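You operate a simulated robot arm through the tools that you are given. There is no shell and no other tool.

Carry out the task below with a simulated robot arm. There is one attempt and no reset: what you move stays moved.

TASK
Splice the patch film to the main film on the splice table.
Fine: both end bars to the joint line, both clamps shut, then the tape grip across; clamps stay shut. Patch roll and lifter untouched.

The check looks at the end state, three seconds after you hand in, the way a careful person would. Anything else that was tipped, shoved, dropped, spilled or broken makes it a failure.

THE ROBOT
A 7-joint arm with a two-finger parallel gripper, fixed in place. Base frame: the origin is at the foot of the arm, x ahead of it, y to its left, z up. Readings come in cm, rad, newtons and seconds.
Its first joint turns from -2.897 to 2.897 rad. Payload 4.4 kg.
Tool frame: the origin (TCP) lies between the finger pads and is the grasp point; the fingertips stand 2.3 cm ahead of it; z points along the fingers, y is the line along which they close. Largest opening 9.4 cm; finger width 3.8, thickness 1; the body of the gripper, 5.4 by 9.6 cm, starts 3.9 cm behind the TCP.
Orientation is that of the tool frame in the base frame, as a unit quaternion [w, x, y, z]. With the fingers straight down and closing along the base's y, the tool's x points along the base's -x, its y along +y and its z along -z.

THE INTERFACE
- The arm moves only by the tool drive_tool. Its argument "moves" is a list that holds one entry, the list of rows, each a list of 7 numbers: the shift along the base's x, y, z in cm, then the turn, a rotation vector about the base's x, y, z in degrees, then the closure in counts, from 0 (fully open) to 255 (shut). In form: [[[x, y, z, rx, ry, rz, fingers], ...]]. A call has 1 to 20 rows; each row shifts and turns the commanded pose from where the row before left it. A row lasts 0.2 s, in which the tool goes at most 5 cm and 0.15 rad; a call with a longer step from one row to the next is refused whole, and so is a gripper value outside its range. A pose out of reach is approached as far as the arm can. The call stops where the force on the tool passes 50 N (or 10 N more than at its start, if that is more) or the arm is blocked; 0.2 s more then pass. Each finger travels about 10.8 cm/s and halts on what it meets, pressing with about 34 N; the grip force reading is that of the motor and also rises with nothing between the fingers. The clock runs only during rows and for 0.2 s after the last one: add rows that do not move to give the fingers time. It gives the time, the measured TCP pose, the force on the tool (base axes), the opening and the grip force at its end, in the units of the frame above (readings bear some noise), with the torque about the TCP (base axes, N m) and any sound that the robot's microphone picked up, and new pictures: "views" is both (left out), scene, wrist or none.
- Cameras (640 x 400 px; columns grow to the right, rows downward): "scene" is fixed at [21.99, 65.03, 145.15]; the picture's right is [-0.63, -0.78, 0.00], its down [-0.63, 0.51, -0.59] and it looks along [0.46, -0.37, -0.81] (base axes); focal length 214 px, centre (320, 200). "wrist" rides on the gripper at [8.6, 1.6, -7.5] in the tool frame; the picture's right is [-0.18, 0.98, 0.00], its down [-0.58, -0.11, -0.81] and it looks along [-0.79, -0.15, 0.59] (tool axes); focal length 243 px, centre (320, 200). There is no depth. A picture from a camera that has moved, and an enlarged one, comes with that camera's place and axes in the base frame and with its lens.
- close_up(camera, box): a new picture of the part [left, top, right, bottom] of that camera's present view, enlarged. It takes no simulated time.
- hand_in(): hands the job in; it is judged then, once.

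Places have to be worked out from the pictures, the camera data and where the tool is seen. Open the gripper and draw the arm clear of the work before you hand the job in, unless the task says otherwise.

The tools are called after "Emit:" as a command line: name --argument value ..., lists and objects as JSON in quotes. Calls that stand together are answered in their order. drive_tool: Moves the arm, as the interface text tells. Its arguments: {"type":"object","properties":{"moves":{"type":"array","items":{"type":"array","items":{"type":"array","items":{"type":"number"}}}},"views":{"type":"string","enum":["both","scene","wrist","none"]}},"required":["moves"]} The other tools are called the same way: close_up (camera, box) takes an enlarged picture of a part of a camera's view; hand_in () hands the job in.

At the start:

```text
clock: 0.0
ee_pos: [51.49, 4.59, 131.99]
ee_rot: [-0.001, 0.0, 1.0, 0.0]
force: [-0.3, 0.3, 0.0]
torque: [0.02, 0.01, 0.03]
gripper_width: 9.41
finger_force: 0.0
```

scene: 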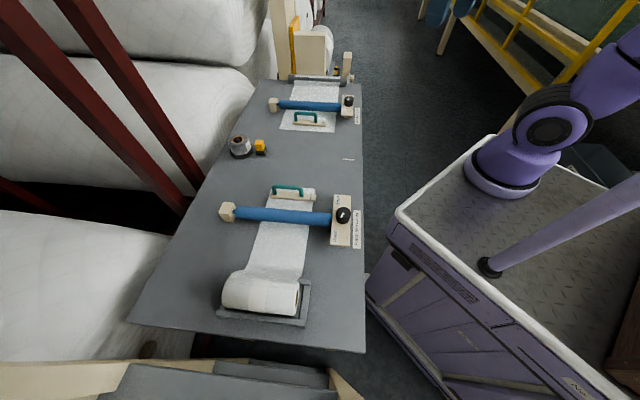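
wrist: 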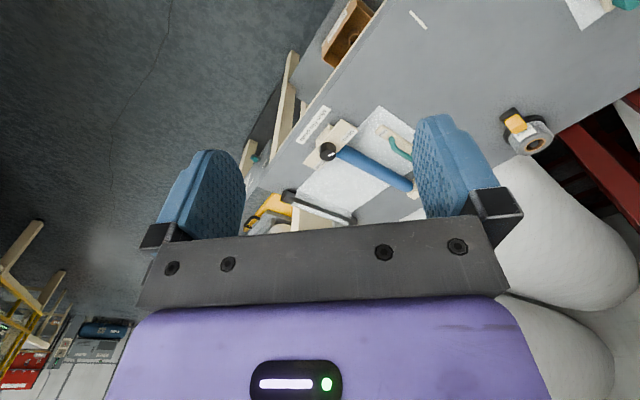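

I see a table with two films (one with roll at bottom, one with lifter at top), blue clamp bars with knobs, teal handled end bars, and a tape grip in the middle. I'll enlarge the relevant regions before moving.

Emit:
close_up --camera "scene" --box '[200, 170, 380, 340]'

Emit:
close_up --camera "scene" --box '[220, 40, 380, 180]'

Emit:
close_up --camera "wrist" --box '[240, 0, 640, 250]'

```text
2.35 times, centred on (290, 255) of scene
camera zoom: at [21.99, 65.03, 145.15], right [-0.63, -0.78, 0.0], down [-0.63, 0.51, -0.59], along [0.46, -0.37, -0.81], focal length 505 px, centre (391, 71)
```

zoom: 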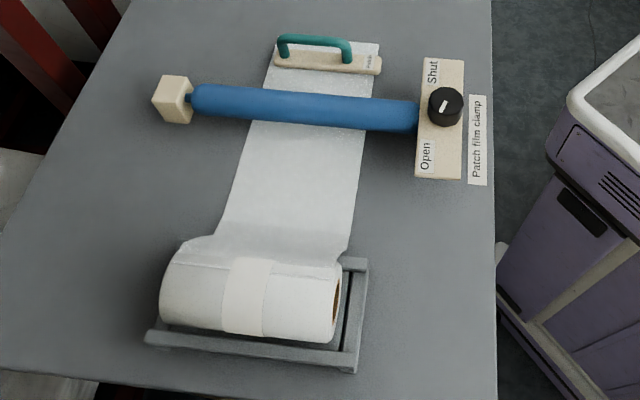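

```text
2.86 times, centred on (300, 110) of scene
camera zoom: at [21.99, 65.03, 145.15], right [-0.63, -0.78, 0.0], down [-0.63, 0.51, -0.59], along [0.46, -0.37, -0.81], focal length 613 px, centre (377, 457)
```

zoom: 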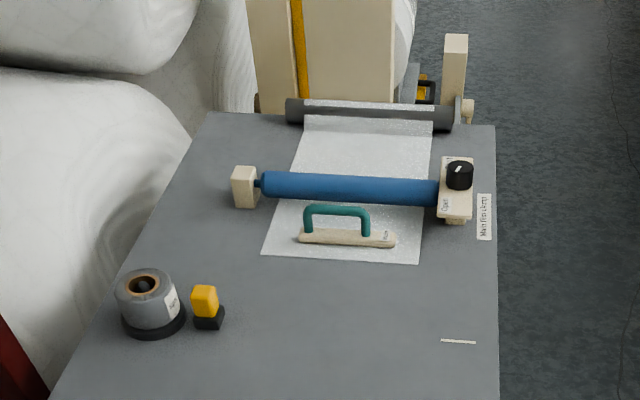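

```text
1.60 times, centred on (440, 125) of wrist
camera zoom: at [42.81, 6.22, 139.44], right [0.18, 0.98, 0.0], down [0.58, -0.11, 0.81], along [0.79, -0.15, -0.59], focal length 388 px, centre (128, 320)
```

zoom: 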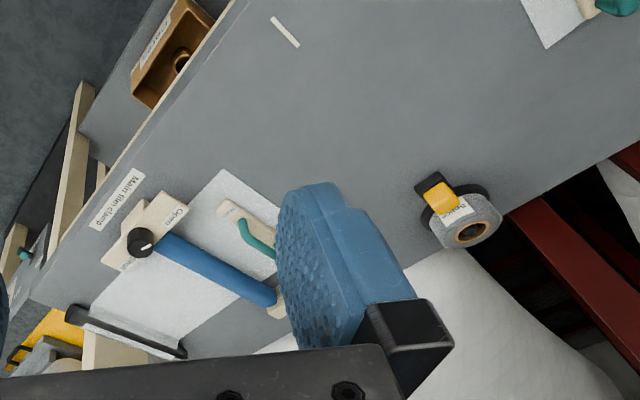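

The two pictures triangulate the table at about z = 89.5 cm. The white joint mark is near (61.5, 19.6), and the whole layout is turned 45° to the base. I'll look more closely at the knobs, the handles and the tape grip.

Emit:
close_up --camera "scene" --box '[315, 185, 370, 255]'

Emit:
close_up --camera "scene" --box '[320, 70, 375, 130]'

Emit:
close_up --camera "scene" --box '[215, 120, 285, 170]'

Emit:
close_up --camera "scene" --box '[260, 100, 345, 140]'

Emit:
close_up --camera "scene" --box '[255, 175, 335, 215]'

Emit:
close_up --camera "wrist" --box '[300, 100, 420, 200]'

```text
5.71 times, centred on (342, 220) of scene
camera zoom: at [21.99, 65.03, 145.15], right [-0.63, -0.78, 0.0], down [-0.63, 0.51, -0.59], along [0.46, -0.37, -0.81], focal length 1226 px, centre (191, 86)
```

zoom: 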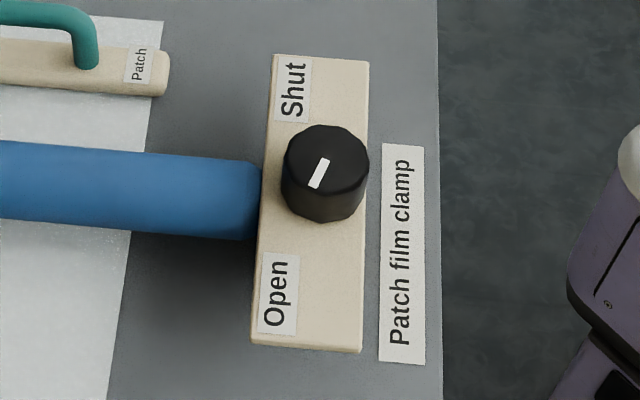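

```text
6.67 times, centred on (348, 100) of scene
camera zoom: at [21.99, 65.03, 145.15], right [-0.63, -0.78, 0.0], down [-0.63, 0.51, -0.59], along [0.46, -0.37, -0.81], focal length 1430 px, centre (137, 867)
```

zoom: 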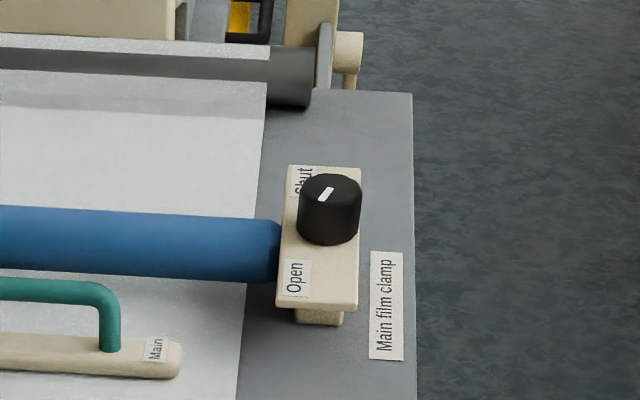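

```text
8.00 times, centred on (250, 145) of scene
camera zoom: at [21.99, 65.03, 145.15], right [-0.63, -0.78, 0.0], down [-0.63, 0.51, -0.59], along [0.46, -0.37, -0.81], focal length 1716 px, centre (880, 640)
```

zoom: 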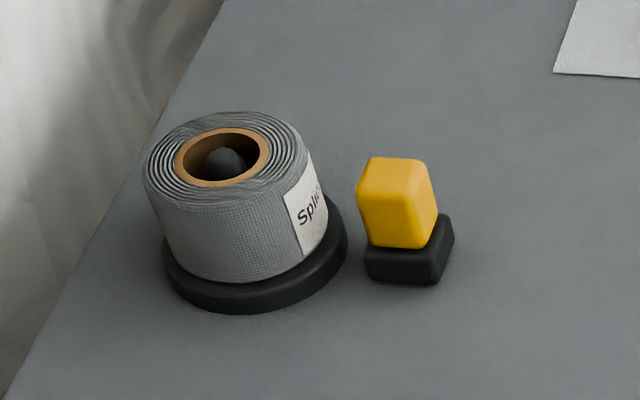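

```text
7.53 times, centred on (302, 120) of scene
camera zoom: at [21.99, 65.03, 145.15], right [-0.63, -0.78, 0.0], down [-0.63, 0.51, -0.59], along [0.46, -0.37, -0.81], focal length 1615 px, centre (452, 802)
```

zoom: 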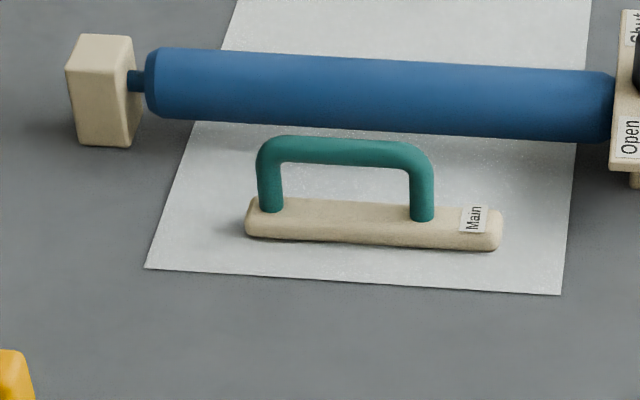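

```text
8.00 times, centred on (295, 195) of scene
camera zoom: at [21.99, 65.03, 145.15], right [-0.63, -0.78, 0.0], down [-0.63, 0.51, -0.59], along [0.46, -0.37, -0.81], focal length 1716 px, centre (520, 240)
```

zoom: 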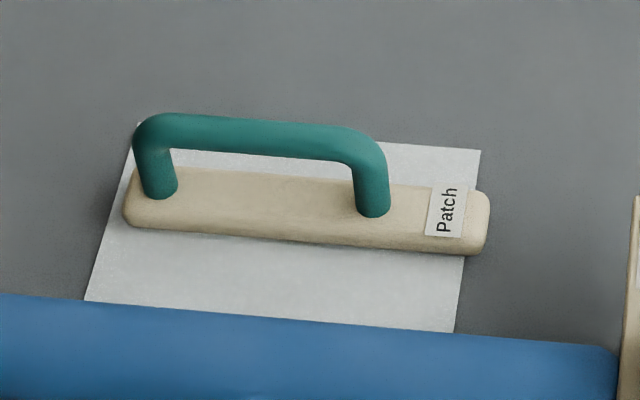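

```text
4.00 times, centred on (360, 150) of wrist
camera zoom: at [42.81, 6.22, 139.44], right [0.18, 0.98, 0.0], down [0.58, -0.11, 0.81], along [0.79, -0.15, -0.59], focal length 970 px, centre (160, 400)
```

zoom: 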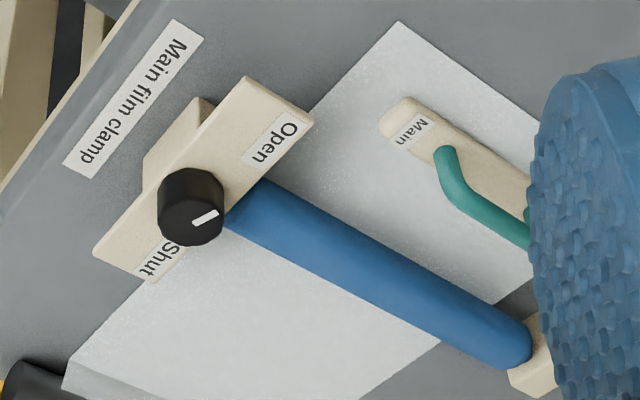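

The handles run across the films and the knobs point at "Open". The tape grip sits on the joint line at about (84.6, 43.3). I'll move above the patch handle, estimated at (60.6, 46.4), turning 45° so the fingers close across it.

Emit:
drive_tool --moves '[[[0.7, 3.48, -1.7, 0, 0, 3.75, 0], [0.7, 3.48, -1.7, 0, 0, 3.75, 0], [0.7, 3.48, -1.7, 0, 0, 3.75, 0], [0.7, 3.48, -1.7, 0, 0, 3.75, 0], [0.7, 3.48, -1.7, 0, 0, 3.75, 0], [0.7, 3.48, -1.7, 0, 0, 3.75, 0], [0.7, 3.48, -1.7, 0, 0, 3.75, 0], [0.7, 3.48, -1.7, 0, 0, 3.75, 0], [0.7, 3.48, -1.7, 0, 0, 3.75, 0], [0.7, 3.48, -1.7, 0, 0, 3.75, 0], [0.7, 3.48, -1.7, 0, 0, 3.75, 0], [0.7, 3.48, -1.7, 0, 0, 3.75, 0], [0, 0, 0, 0, 0, 0, 0]]]' --views "both"

```text
clock: 2.8
ee_pos: [60.0, 46.32, 111.58]
ee_rot: [0.0, -0.384, 0.923, 0.0]
force: [-0.9, -0.6, -0.9]
torque: [-0.01, 0.0, 0.0]
gripper_width: 9.4
finger_force: 0.1
camera wrist: at [52.65, 41.39, 119.02], right [-0.57, 0.82, 0.0], down [0.49, 0.33, 0.81], along [0.67, 0.46, -0.59], focal length 243 px, centre (320, 200)
```

scene: 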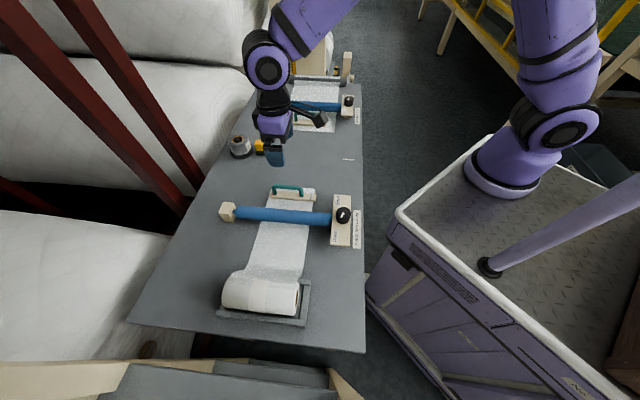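
wrist: 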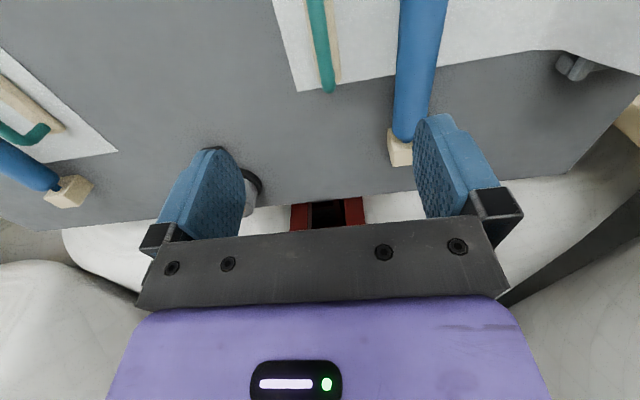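

The TCP is over the handle to within about 0.3 cm, at c≈75.2, l≈9.7 in table axes. I'll narrow the fingers to about 6 cm, descend partway and check.

Emit:
drive_tool --moves '[[[0, 0, -2.5, 0, 0, 0, 90], [0, 0, -3, 0, 0, 0, 90], [0, 0, -3, 0, 0, 0, 90], [0, 0, -3, 0, 0, 0, 90], [0, 0, 0, 0, 0, 0, 90]]]' --views "both"

Emit:
close_up --camera "scene" --box '[240, 140, 340, 220]'

```text
clock: 4.0
ee_pos: [59.87, 46.33, 100.14]
ee_rot: [0.0, -0.383, 0.924, 0.0]
force: [1.1, 0.4, 0.6]
torque: [0.0, 0.01, -0.03]
gripper_width: 6.09
finger_force: 0.0
camera wrist: at [52.6, 41.38, 107.46], right [-0.56, 0.83, 0.0], down [0.49, 0.33, 0.81], along [0.67, 0.46, -0.59], focal length 243 px, centre (320, 200)
```

scene: 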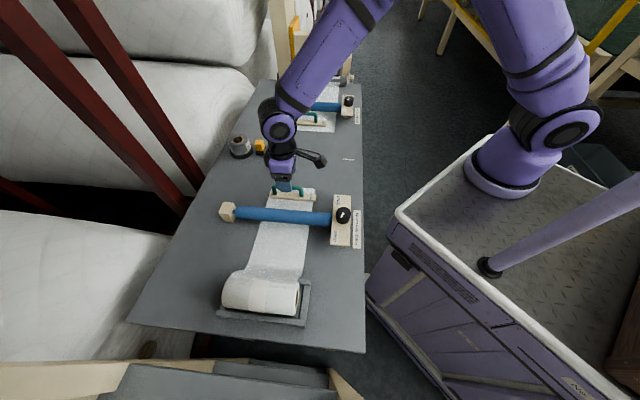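
wrist: 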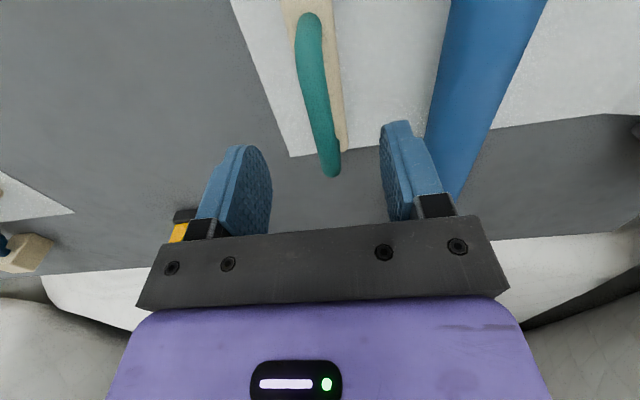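

```text
5.00 times, centred on (290, 180) of scene
camera zoom: at [21.99, 65.03, 145.15], right [-0.63, -0.78, 0.0], down [-0.63, 0.51, -0.59], along [0.46, -0.37, -0.81], focal length 1072 px, centre (470, 300)
```

zoom: 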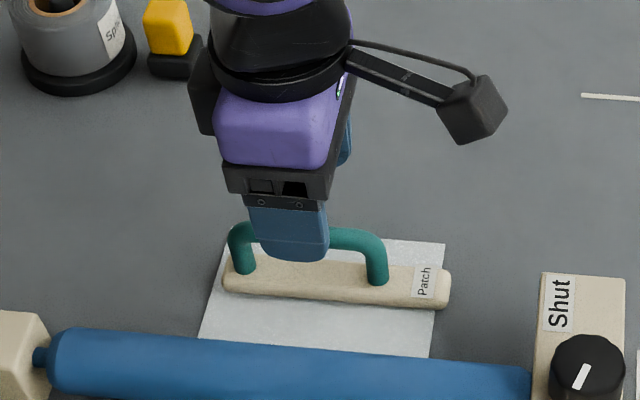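

The handle runs down the middle between the fingers. I'll descend to z≈94.4 and close on it.

Emit:
drive_tool --moves '[[[0, 0, -2, 0, 0, 0, 90], [0, 0, -2, 0, 0, 0, 90], [0, 0, -1.7, 0, 0, 0, 90], [0, 0, 0, 0, 0, 0, 90], [0, 0, 0, 0, 0, 0, 200], [0, 0, 0, 0, 0, 0, 255], [0, 0, 0, 0, 0, 0, 255], [0, 0, 0, 0, 0, 0, 255]]]' --views "both"

Emit:
close_up --camera "scene" --box '[240, 140, 340, 220]'

```text
clock: 5.8
ee_pos: [59.91, 46.32, 94.34]
ee_rot: [0.001, -0.382, 0.924, 0.0]
force: [0.0, 0.6, -2.4]
torque: [0.02, -0.01, 0.02]
gripper_width: 1.34
finger_force: 44.9
camera wrist: at [52.58, 41.39, 101.85], right [-0.56, 0.83, 0.0], down [0.49, 0.33, 0.81], along [0.67, 0.46, -0.59], focal length 243 px, centre (320, 200)
```

scene: 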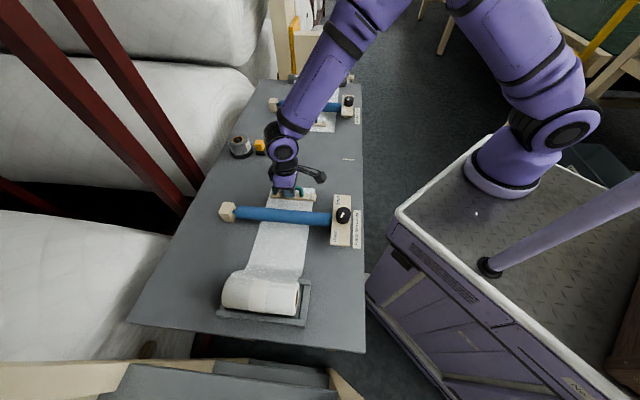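
wrist: 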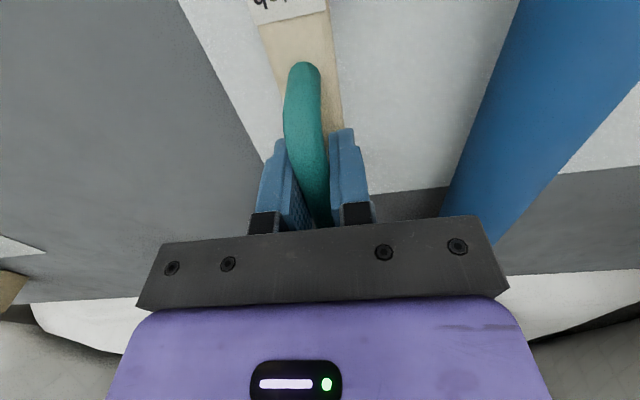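

```text
5.00 times, centred on (290, 180) of scene
camera zoom: at [21.99, 65.03, 145.15], right [-0.63, -0.78, 0.0], down [-0.63, 0.51, -0.59], along [0.46, -0.37, -0.81], focal length 1072 px, centre (470, 300)
```

zoom: 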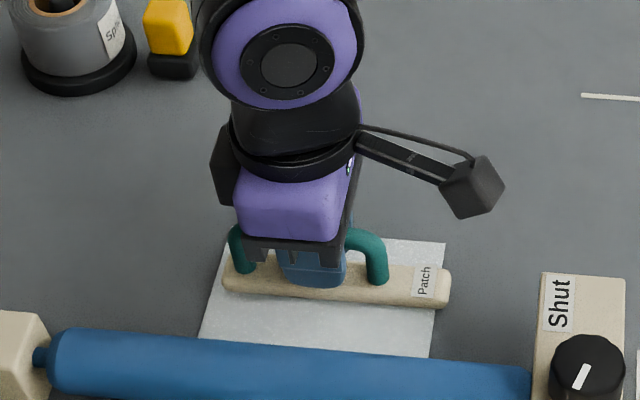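

The handle is gripped, with a width of 1.34 cm. I'll pull a first 8 cm along the table's long axis (+x, −y) toward the joint line, watching the force.

Emit:
drive_tool --moves '[[[0.707, -0.707, 0, 0, 0, 0, 255], [0.99, -0.99, 0, 0, 0, 0, 255], [0.99, -0.99, 0, 0, 0, 0, 255], [0.99, -0.99, 0, 0, 0, 0, 255], [0.99, -0.99, 0, 0, 0, 0, 255], [0.99, -0.99, 0, 0, 0, 0, 255], [0, 0, 0, 0, 0, 0, 255]]]' --views "both"

Emit:
close_up --camera "scene" --box '[220, 130, 370, 230]'

```text
clock: 7.4
ee_pos: [65.54, 40.69, 94.41]
ee_rot: [0.001, -0.382, 0.924, 0.0]
force: [-3.0, -4.4, -2.3]
torque: [-0.07, 0.03, 0.05]
gripper_width: 1.3
finger_force: 45.2
camera wrist: at [58.28, 35.7, 101.85], right [-0.56, 0.83, 0.0], down [0.49, 0.33, 0.81], along [0.67, 0.45, -0.59], focal length 243 px, centre (320, 200)
```

scene: 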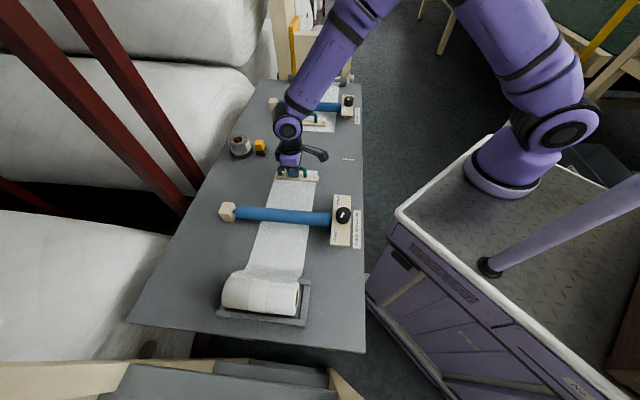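
wrist: 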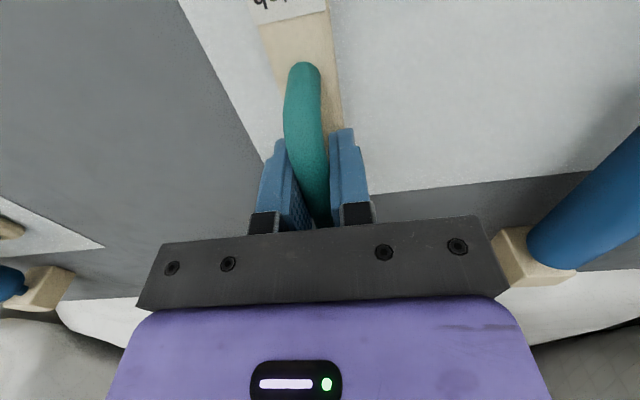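

```text
4.00 times, centred on (295, 180) of scene
camera zoom: at [21.99, 65.03, 145.15], right [-0.63, -0.78, 0.0], down [-0.63, 0.51, -0.59], along [0.46, -0.37, -0.81], focal length 858 px, centre (420, 280)
```

zoom: 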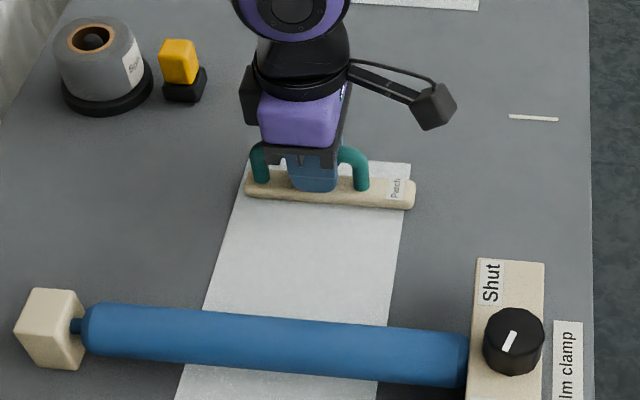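

The bar and film slide freely and the roll stays put. The film edge is now at l≈22.5, with the joint line at about 29.6. I'll move 5 cm more and look again.

Emit:
drive_tool --moves '[[[0.707, -0.707, 0, 0, 0, 0, 255], [0.707, -0.707, 0, 0, 0, 0, 255], [0.707, -0.707, 0, 0, 0, 0, 255], [0.707, -0.707, 0, 0, 0, 0, 255], [0.707, -0.707, 0, 0, 0, 0, 255], [0, 0, 0, 0, 0, 0, 255]]]' --views "both"

Emit:
close_up --camera "scene" --box '[220, 120, 370, 220]'

```text
clock: 8.8
ee_pos: [69.09, 36.98, 94.4]
ee_rot: [0.001, -0.383, 0.924, 0.0]
force: [-0.8, -0.5, 4.0]
torque: [0.1, -0.07, 0.01]
gripper_width: 1.31
finger_force: 45.0
camera wrist: at [61.78, 32.18, 101.84], right [-0.56, 0.83, 0.0], down [0.49, 0.33, 0.81], along [0.67, 0.46, -0.59], focal length 243 px, centre (320, 200)
```

scene: 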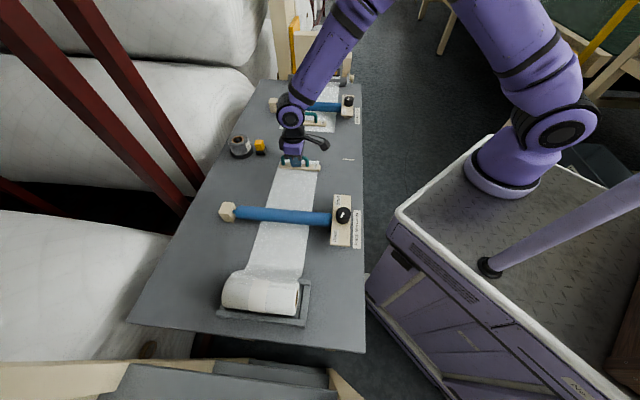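
wrist: 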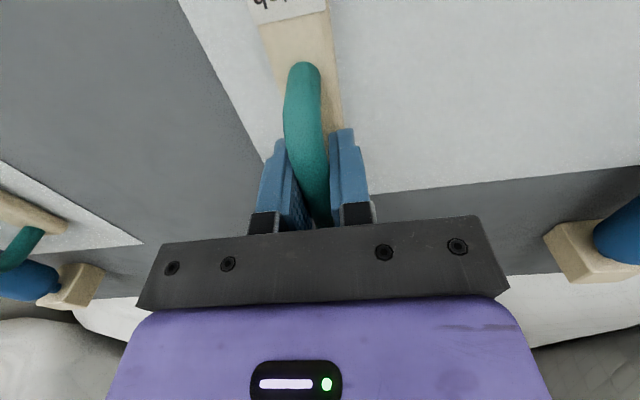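

```text
4.00 times, centred on (295, 170) of scene
camera zoom: at [21.99, 65.03, 145.15], right [-0.63, -0.78, 0.0], down [-0.63, 0.51, -0.59], along [0.46, -0.37, -0.81], focal length 858 px, centre (420, 320)
```

zoom: 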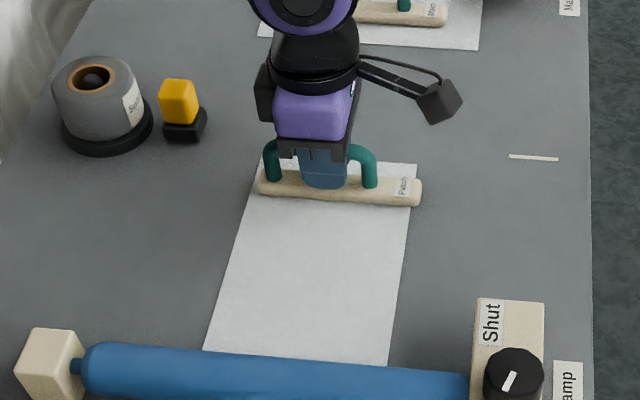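

The film edge is at about l=27.6, roughly 1.7–1.9 cm short of the line. I'll creep forward in small steps and watch for a stop.

Emit:
drive_tool --moves '[[[0.354, -0.354, 0, 0, 0, 0, 255], [0.354, -0.354, 0, 0, 0, 0, 255], [0.354, -0.354, 0, 0, 0, 0, 255], [0.177, -0.177, 0, 0, 0, 0, 255], [0, 0, 0, 0, 0, 0, 255], [0, 0, 0, 0, 0, 0, 255]]]' --views "scene"

Emit:
close_up --camera "scene" --box '[270, 130, 360, 190]'

```text
clock: 10.2
ee_pos: [70.38, 35.85, 94.38]
ee_rot: [0.0, -0.382, 0.924, -0.001]
force: [-1.9, -2.8, 4.8]
torque: [-0.01, -0.01, 0.04]
gripper_width: 1.33
finger_force: 44.8
```

scene: 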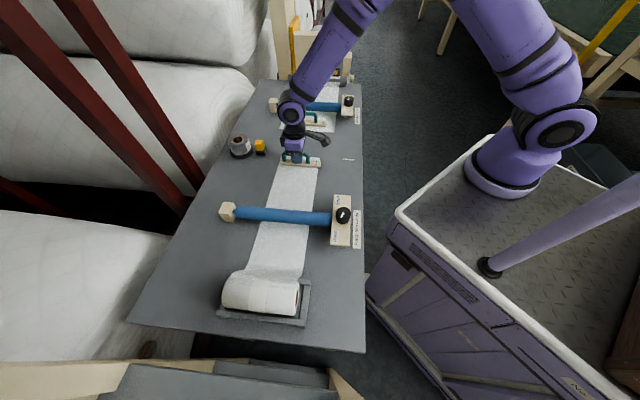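

```text
6.67 times, centred on (315, 160) of scene
camera zoom: at [21.99, 65.03, 145.15], right [-0.63, -0.78, 0.0], down [-0.63, 0.51, -0.59], along [0.46, -0.37, -0.81], focal length 1430 px, centre (353, 467)
```

zoom: 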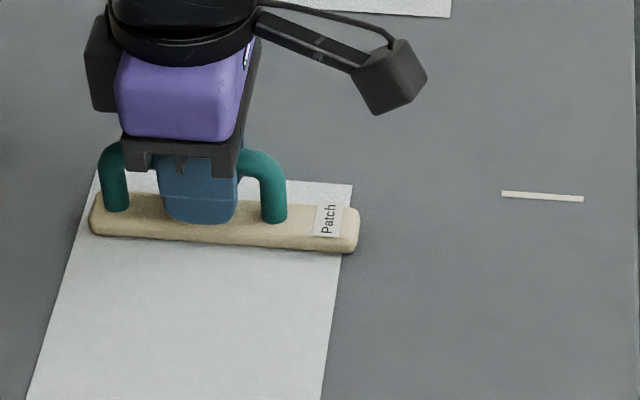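

The film edge is now about 0.15 cm short of the mark line. I'll nudge it 0.2 cm further and check for resistance.

Emit:
drive_tool --moves '[[[0.14, -0.14, 0, 0, 0, 0, 255], [0, 0, 0, 0, 0, 0, 255], [0, 0, 0, 0, 0, 0, 255]]]' --views "scene"

Emit:
close_up --camera "scene" --box '[300, 145, 360, 185]'

```text
clock: 11.0
ee_pos: [70.44, 35.82, 94.38]
ee_rot: [0.001, -0.383, 0.924, 0.0]
force: [-3.9, -0.8, 5.1]
torque: [0.01, -0.05, -0.01]
gripper_width: 1.33
finger_force: 44.8
```

scene: 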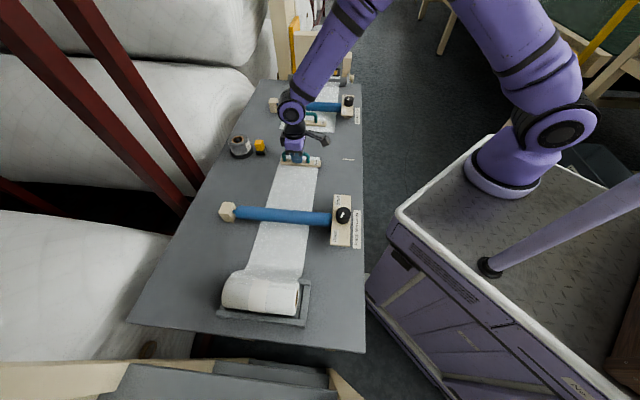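

```text
10.00 times, centred on (330, 165) of scene
camera zoom: at [21.99, 65.03, 145.15], right [-0.63, -0.78, 0.0], down [-0.63, 0.51, -0.59], along [0.46, -0.37, -0.81], focal length 2145 px, centre (220, 550)
```

zoom: 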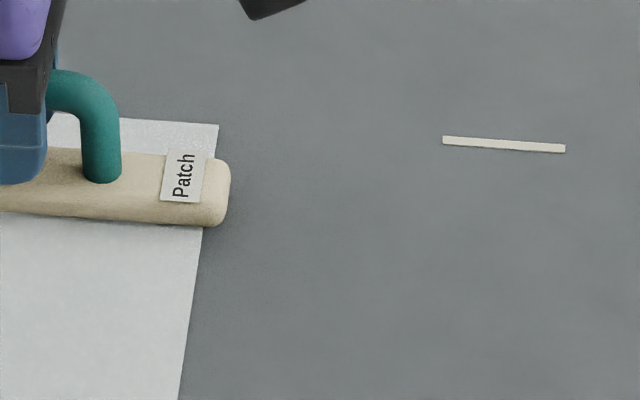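

The film edge now lines up with the mark. I'll push another 0.3 cm to see whether a stop exists here.

Emit:
drive_tool --moves '[[[0.21, -0.21, 0, 0, 0, 0, 255], [0, 0, 0, 0, 0, 0, 255], [0, 0, 0, 0, 0, 0, 255]]]' --views "scene"

Emit:
close_up --camera "scene" --box '[300, 145, 360, 185]'

```text
clock: 11.8
ee_pos: [70.57, 35.84, 94.42]
ee_rot: [0.0, -0.384, 0.923, 0.0]
force: [-17.3, 13.9, 2.9]
torque: [-0.07, -0.19, -0.24]
gripper_width: 1.28
finger_force: 45.2
```

scene: 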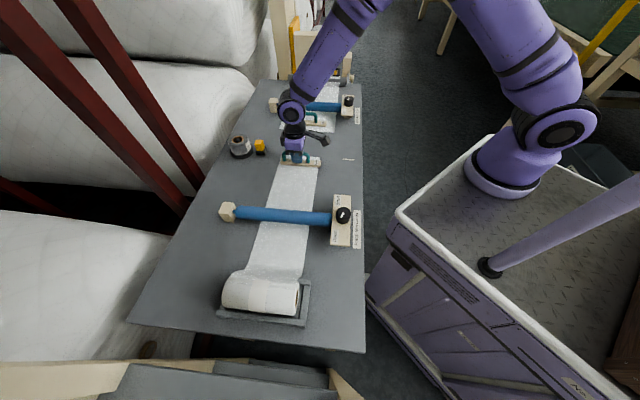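

```text
10.00 times, centred on (330, 165) of scene
camera zoom: at [21.99, 65.03, 145.15], right [-0.63, -0.78, 0.0], down [-0.63, 0.51, -0.59], along [0.46, -0.37, -0.81], focal length 2145 px, centre (220, 550)
```

zoom: 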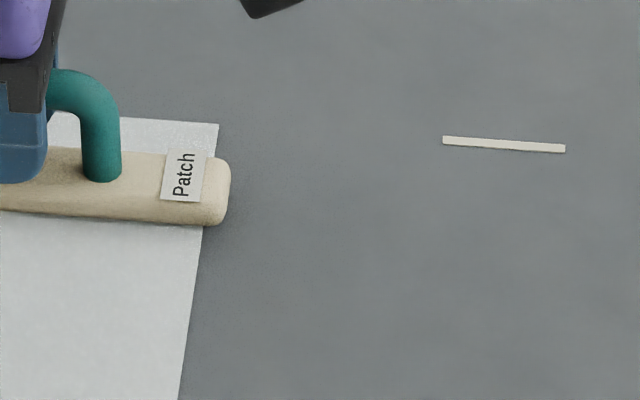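

A stop is confirmed: about 22 N opposes the push with the film edge exactly on the joint line. I'll relax the command, open the fingers and rise.

Emit:
drive_tool --moves '[[[-0.16, 0.16, 0, 0, 0, 0, 255], [0, 0, 0, 0, 0, 0, 200], [0, 0, 0, 0, 0, 0, 130], [0, 0, 0, 0, 0, 0, 120], [0, 0, 1.5, 0, 0, 0, 120], [0, 0, 3, 0, 0, 0, 120], [0, 0, 4, 0, 0, 0, 120], [0, 0, 4, 0, 0, 0, 120], [0, 0, 0, 0, 0, 0, 120]]]' --views "both"

Emit:
close_up --camera "scene" --box '[260, 135, 360, 195]'

```text
clock: 13.8
ee_pos: [70.52, 35.63, 106.96]
ee_rot: [0.0, -0.383, 0.924, 0.0]
force: [0.1, 0.0, -0.3]
torque: [-0.01, -0.01, 0.0]
gripper_width: 5.0
finger_force: 0.0
camera wrist: at [63.24, 30.77, 114.38], right [-0.56, 0.83, 0.0], down [0.49, 0.33, 0.81], along [0.67, 0.46, -0.59], focal length 243 px, centre (320, 200)
```

scene: 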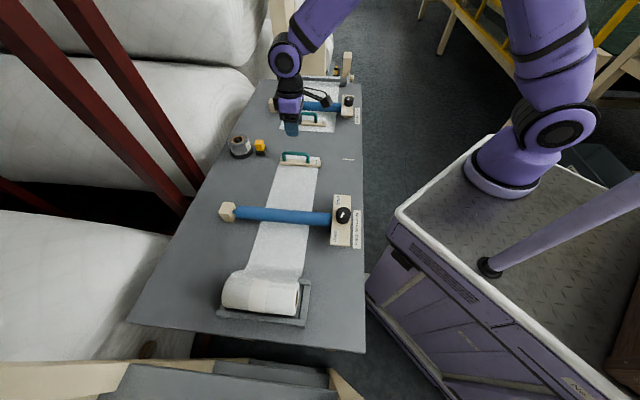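
wrist: 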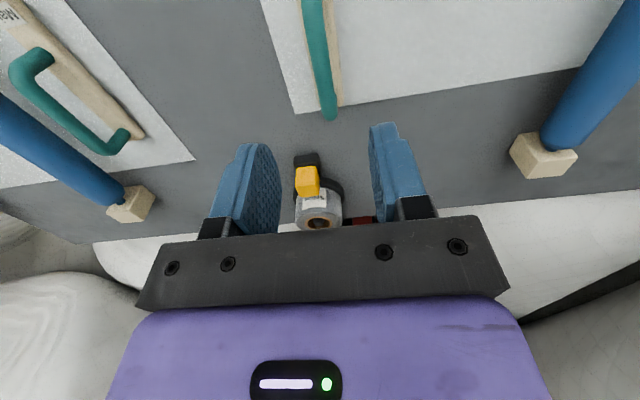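

```text
6.40 times, centred on (310, 165) of scene
camera zoom: at [21.99, 65.03, 145.15], right [-0.63, -0.78, 0.0], down [-0.63, 0.51, -0.59], along [0.46, -0.37, -0.81], focal length 1373 px, centre (384, 424)
```

zoom: 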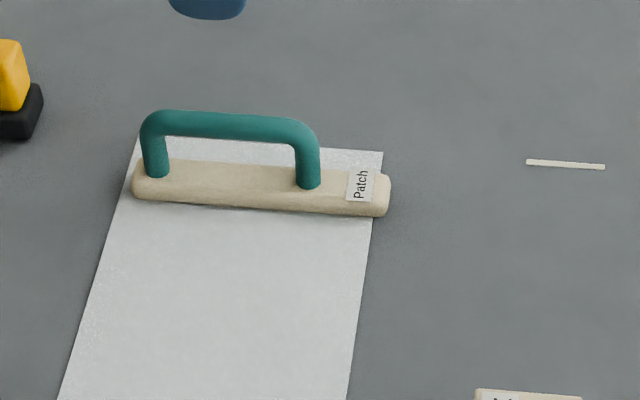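

The patch bar stayed on the line after release. Next I'll move above the main handle, estimated at (88.5, 18.8).

Emit:
drive_tool --moves '[[[2.24, -2.11, 0, 0, 0, 0, 90], [2.24, -2.11, 0, 0, 0, 0, 90], [2.24, -2.11, 0, 0, 0, 0, 90], [2.24, -2.11, 0, 0, 0, 0, 90], [2.24, -2.11, 0, 0, 0, 0, 90], [2.24, -2.11, 0, 0, 0, 0, 90], [2.24, -2.11, 0, 0, 0, 0, 90], [2.24, -2.11, 0, 0, 0, 0, 90], [0, 0, -3, 0, 0, 0, 90], [0, 0, -3, 0, 0, 0, 90], [0, 0, 0, 0, 0, 0, 90]]]' --views "both"

Emit:
close_up --camera "scene" --box '[260, 70, 360, 150]'

```text
clock: 16.2
ee_pos: [88.36, 18.63, 100.83]
ee_rot: [0.0, -0.382, 0.924, 0.0]
force: [-0.2, -0.2, 0.0]
torque: [-0.03, -0.01, 0.03]
gripper_width: 6.1
finger_force: 0.0
camera wrist: at [81.1, 13.72, 108.25], right [-0.56, 0.83, 0.0], down [0.49, 0.33, 0.81], along [0.67, 0.46, -0.59], focal length 243 px, centre (320, 200)
```

scene: 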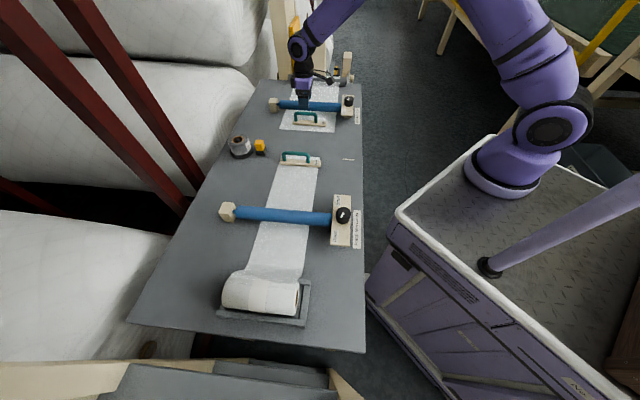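
wrist: 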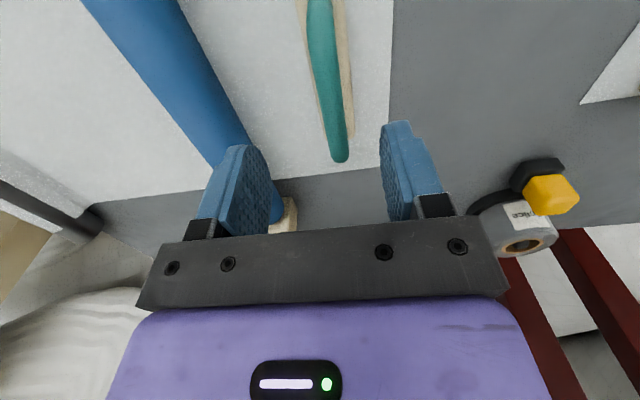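

```text
5.00 times, centred on (310, 110) of scene
camera zoom: at [21.99, 65.03, 145.15], right [-0.63, -0.78, 0.0], down [-0.63, 0.51, -0.59], along [0.46, -0.37, -0.81], focal length 1072 px, centre (370, 650)
```

zoom: 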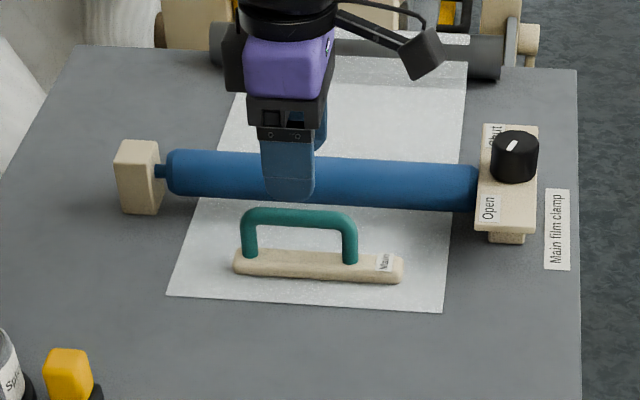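

The handle sits about 0.6 cm toward −l of the TCP. I'll correct for that, descend to z≈94.4 and grip.

Emit:
drive_tool --moves '[[[-0.4, 0.4, -1, 0, 0, 0, 90], [0, 0, -2, 0, 0, 0, 90], [0, 0, -2, 0, 0, 0, 90], [0, 0, -1.4, 0, 0, 0, 90], [0, 0, 0, 0, 0, 0, 90], [0, 0, 0, 0, 0, 0, 200], [0, 0, 0, 0, 0, 0, 255], [0, 0, 0, 0, 0, 0, 255], [0, 0, 0, 0, 0, 0, 255]]]' --views "both"

Emit:
close_up --camera "scene" --box '[260, 70, 360, 150]'

```text
clock: 18.2
ee_pos: [87.89, 19.29, 94.38]
ee_rot: [0.0, -0.383, 0.924, 0.0]
force: [-10.3, 7.0, -2.9]
torque: [-0.1, -0.07, -0.09]
gripper_width: 1.31
finger_force: 44.9
camera wrist: at [80.67, 14.32, 101.86], right [-0.57, 0.82, 0.0], down [0.49, 0.33, 0.81], along [0.66, 0.46, -0.59], focal length 243 px, centre (320, 200)
```

scene: 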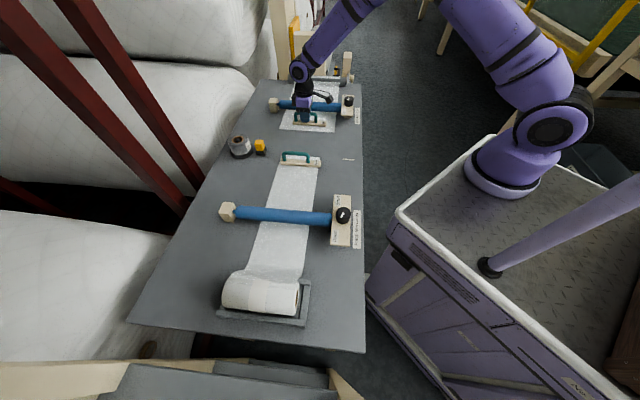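
wrist: 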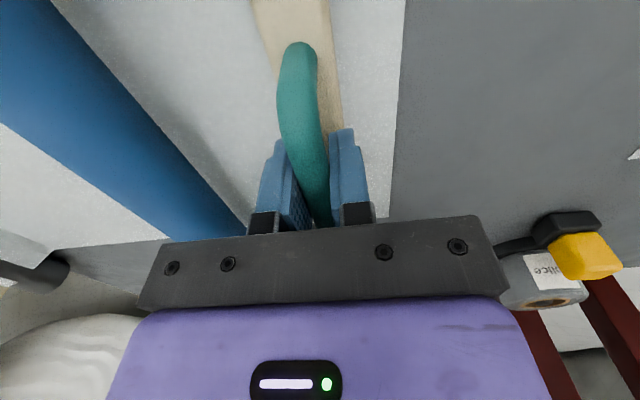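

```text
5.00 times, centred on (310, 110) of scene
camera zoom: at [21.99, 65.03, 145.15], right [-0.63, -0.78, 0.0], down [-0.63, 0.51, -0.59], along [0.46, -0.37, -0.81], focal length 1072 px, centre (370, 650)
```

zoom: 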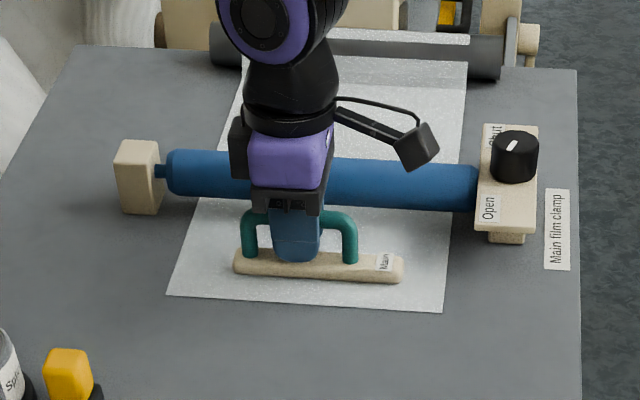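

The main handle is gripped, with the TCP at l≈48.5. I'll pull about 11 cm toward the joint line along −x, +y.

Emit:
drive_tool --moves '[[[-0.707, 0.707, 0, 0, 0, 0, 255], [-0.99, 0.99, 0, 0, 0, 0, 255], [-0.99, 0.99, 0, 0, 0, 0, 255], [-0.99, 0.99, 0, 0, 0, 0, 255], [-0.99, 0.99, 0, 0, 0, 0, 255], [-0.99, 0.99, 0, 0, 0, 0, 255], [-0.99, 0.99, 0, 0, 0, 0, 255], [-0.99, 0.99, 0, 0, 0, 0, 255], [0, 0, 0, 0, 0, 0, 255]]]' --views "both"

Emit:
close_up --camera "scene" --box '[260, 100, 360, 180]'

```text
clock: 20.2
ee_pos: [80.44, 26.84, 94.33]
ee_rot: [0.0, -0.383, 0.924, 0.001]
force: [-9.1, -8.8, -16.3]
torque: [0.15, -0.14, 0.04]
gripper_width: 1.3
finger_force: 44.7
camera wrist: at [73.13, 21.88, 101.88], right [-0.56, 0.83, 0.0], down [0.49, 0.33, 0.81], along [0.66, 0.45, -0.59], focal length 243 px, centre (320, 200)
```

scene: 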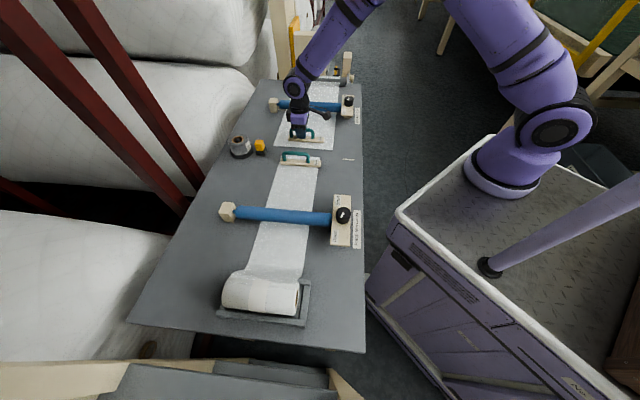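
wrist: 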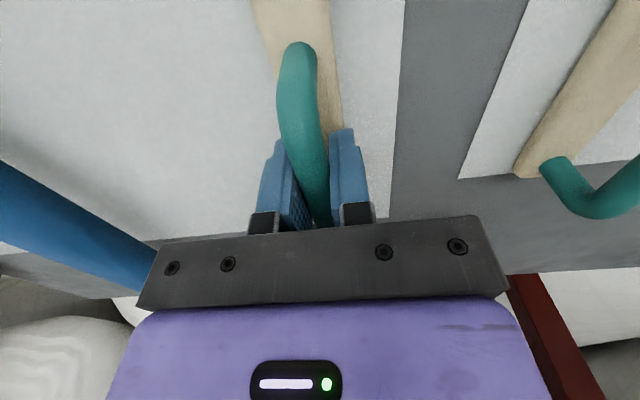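

```text
5.00 times, centred on (310, 140) of scene
camera zoom: at [21.99, 65.03, 145.15], right [-0.63, -0.78, 0.0], down [-0.63, 0.51, -0.59], along [0.46, -0.37, -0.81], focal length 1072 px, centre (370, 500)
```

zoom: 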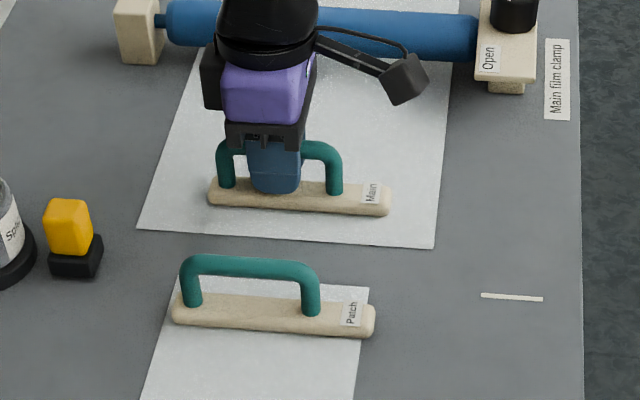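

The main film edge is at about l=34.4, so it has 4.8 cm left to go. I'll move 3.6 cm with a small c/z correction to unload the side force.

Emit:
drive_tool --moves '[[[-0.75, 0.65, -0.05, 0, 0, 0, 255], [-0.75, 0.65, -0.05, 0, 0, 0, 255], [-0.65, 0.65, 0, 0, 0, 0, 255], [-0.5, 0.5, 0, 0, 0, 0, 255], [0, 0, 0, 0, 0, 0, 255]]]' --views "scene"

Emit:
close_up --camera "scene" --box '[260, 110, 360, 190]'

```text
clock: 21.4
ee_pos: [77.79, 29.39, 94.47]
ee_rot: [0.001, -0.383, 0.924, -0.001]
force: [4.7, 5.1, -11.2]
torque: [0.22, -0.21, -0.02]
gripper_width: 1.34
finger_force: 45.0
```

scene: 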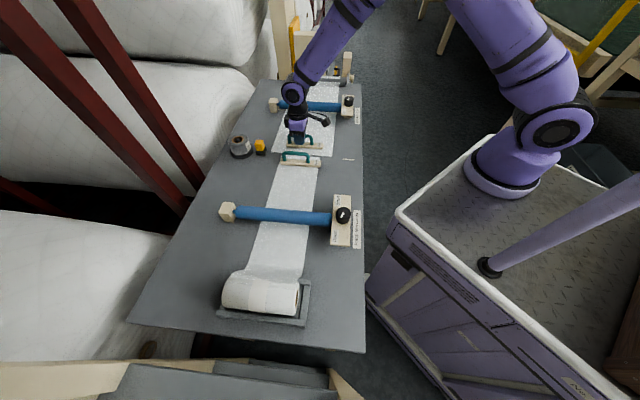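

```text
5.00 times, centred on (310, 150) of scene
camera zoom: at [21.99, 65.03, 145.15], right [-0.63, -0.78, 0.0], down [-0.63, 0.51, -0.59], along [0.46, -0.37, -0.81], focal length 1072 px, centre (370, 450)
```

zoom: 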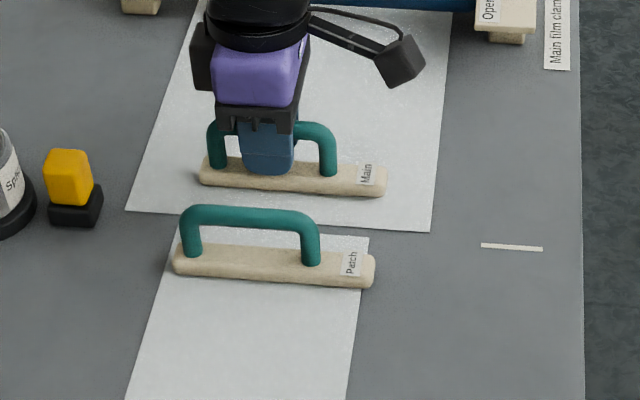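

About 1.3 cm remains. I'll creep toward the stop.

Emit:
drive_tool --moves '[[[-0.3, 0.3, 0, 0, 0, 0, 255], [-0.3, 0.3, 0, 0, 0, 0, 255], [-0.2, 0.2, 0, 0, 0, 0, 255], [-0.1, 0.1, 0, 0, 0, 0, 255], [-0.1, 0.1, 0, 0, 0, 0, 255], [0, 0, 0, 0, 0, 0, 255], [0, 0, 0, 0, 0, 0, 255]]]' --views "scene"

Emit:
close_up --camera "scene" --box '[260, 110, 360, 190]'

```text
clock: 22.7
ee_pos: [77.43, 29.98, 94.49]
ee_rot: [0.002, -0.38, 0.925, -0.002]
force: [19.0, -3.6, -10.9]
torque: [0.05, 0.15, 0.63]
gripper_width: 1.36
finger_force: 44.9
stopped in row 6: the force on the tool passed its limit at 52 N (the readings are from after the stop); the commanded pose is now the measured one
```

scene: 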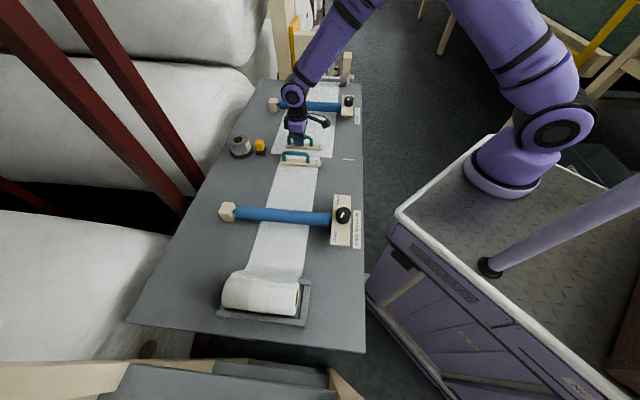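

```text
5.00 times, centred on (310, 150) of scene
camera zoom: at [21.99, 65.03, 145.15], right [-0.63, -0.78, 0.0], down [-0.63, 0.51, -0.59], along [0.46, -0.37, -0.81], focal length 1072 px, centre (370, 450)
```

zoom: 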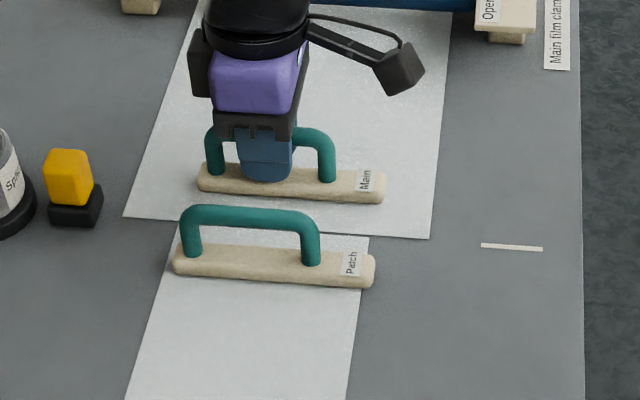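

The force limit tripped, which suggests the stop. I'll look closely at the two film edges to see whether the main one is really on the line.

Emit:
close_up --camera "scene" --box '[310, 140, 350, 170]'

Emit:
close_up --camera "scene" --box '[280, 135, 320, 165]'

Emit:
close_up --camera "wrist" --box '[240, 0, 640, 250]'

```text
13.33 times, centred on (330, 155) of scene
camera zoom: at [21.99, 65.03, 145.15], right [-0.63, -0.78, 0.0], down [-0.63, 0.51, -0.59], along [0.46, -0.37, -0.81], focal length 2860 px, centre (187, 800)
```

zoom: 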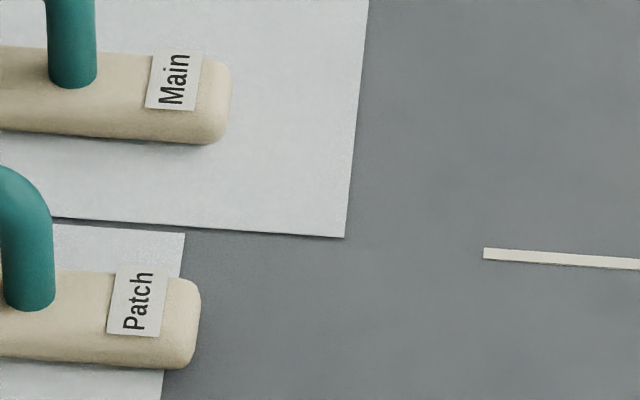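

```text
13.33 times, centred on (300, 150) of scene
camera zoom: at [21.99, 65.03, 145.15], right [-0.63, -0.78, 0.0], down [-0.63, 0.51, -0.59], along [0.46, -0.37, -0.81], focal length 2860 px, centre (587, 867)
```

zoom: 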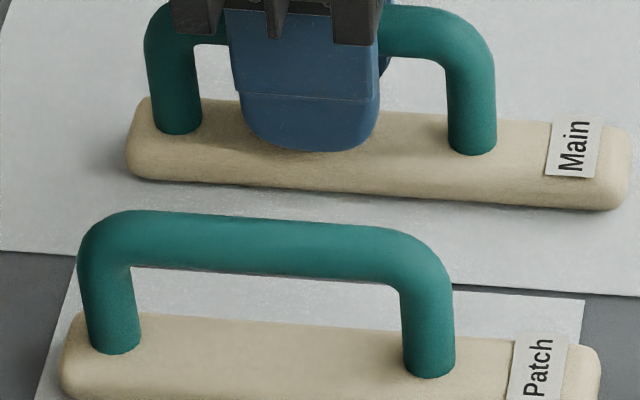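

```text
1.60 times, centred on (440, 125) of wrist
camera zoom: at [69.93, 25.03, 101.83], right [-0.56, 0.83, -0.01], down [0.48, 0.33, 0.81], along [0.67, 0.45, -0.59], focal length 388 px, centre (128, 320)
```

zoom: 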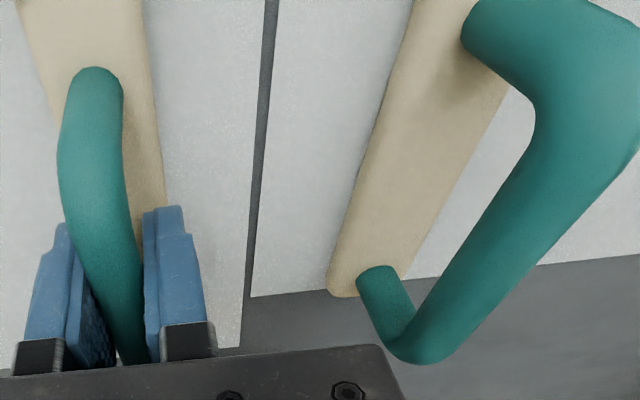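

A small gap of about 0.2–0.3 cm remains between the films. I'll push gently again to confirm this is a hard stop.

Emit:
drive_tool --moves '[[[-0.14, 0.14, 0, 0, 0, 0, 255], [-0.14, 0.14, 0, 0, 0, 0, 255], [0, 0, 0, 0, 0, 0, 255], [0, 0, 0, 0, 0, 0, 255]]]' --views "none"

Emit:
close_up --camera "scene" --box '[310, 140, 350, 170]'

Emit:
close_up --camera "wrist" --box '[240, 0, 640, 250]'

```text
clock: 23.6
ee_pos: [77.24, 29.97, 94.39]
ee_rot: [0.005, -0.379, 0.925, -0.004]
force: [19.7, -4.9, -11.9]
torque: [0.23, 0.03, 1.02]
gripper_width: 1.34
finger_force: 45.2
stopped in row 4: the force on the tool passed its limit at 51 N (the readings are from after the stop); the commanded pose is now the measured one
```

```text
13.33 times, centred on (330, 155) of scene
camera zoom: at [21.99, 65.03, 145.15], right [-0.63, -0.78, 0.0], down [-0.63, 0.51, -0.59], along [0.46, -0.37, -0.81], focal length 2860 px, centre (187, 800)
```

zoom: 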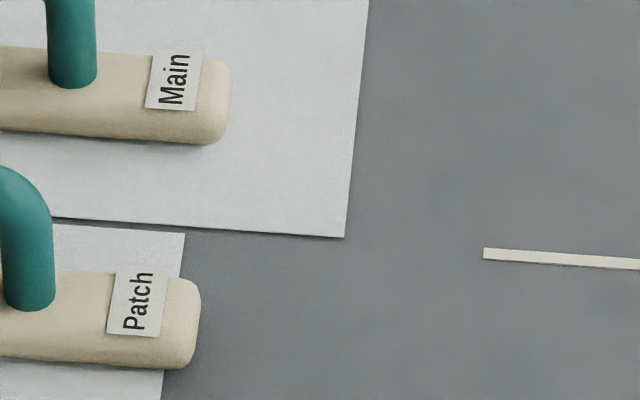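

```text
1.60 times, centred on (440, 125) of wrist
camera zoom: at [69.88, 25.06, 101.81], right [-0.56, 0.83, -0.01], down [0.48, 0.33, 0.81], along [0.67, 0.45, -0.59], focal length 388 px, centre (128, 320)
```

zoom: 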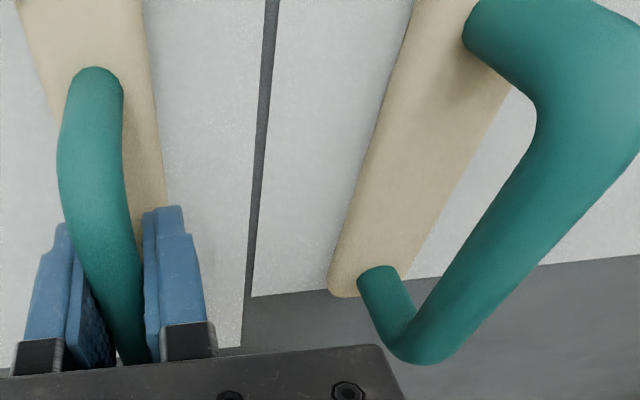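

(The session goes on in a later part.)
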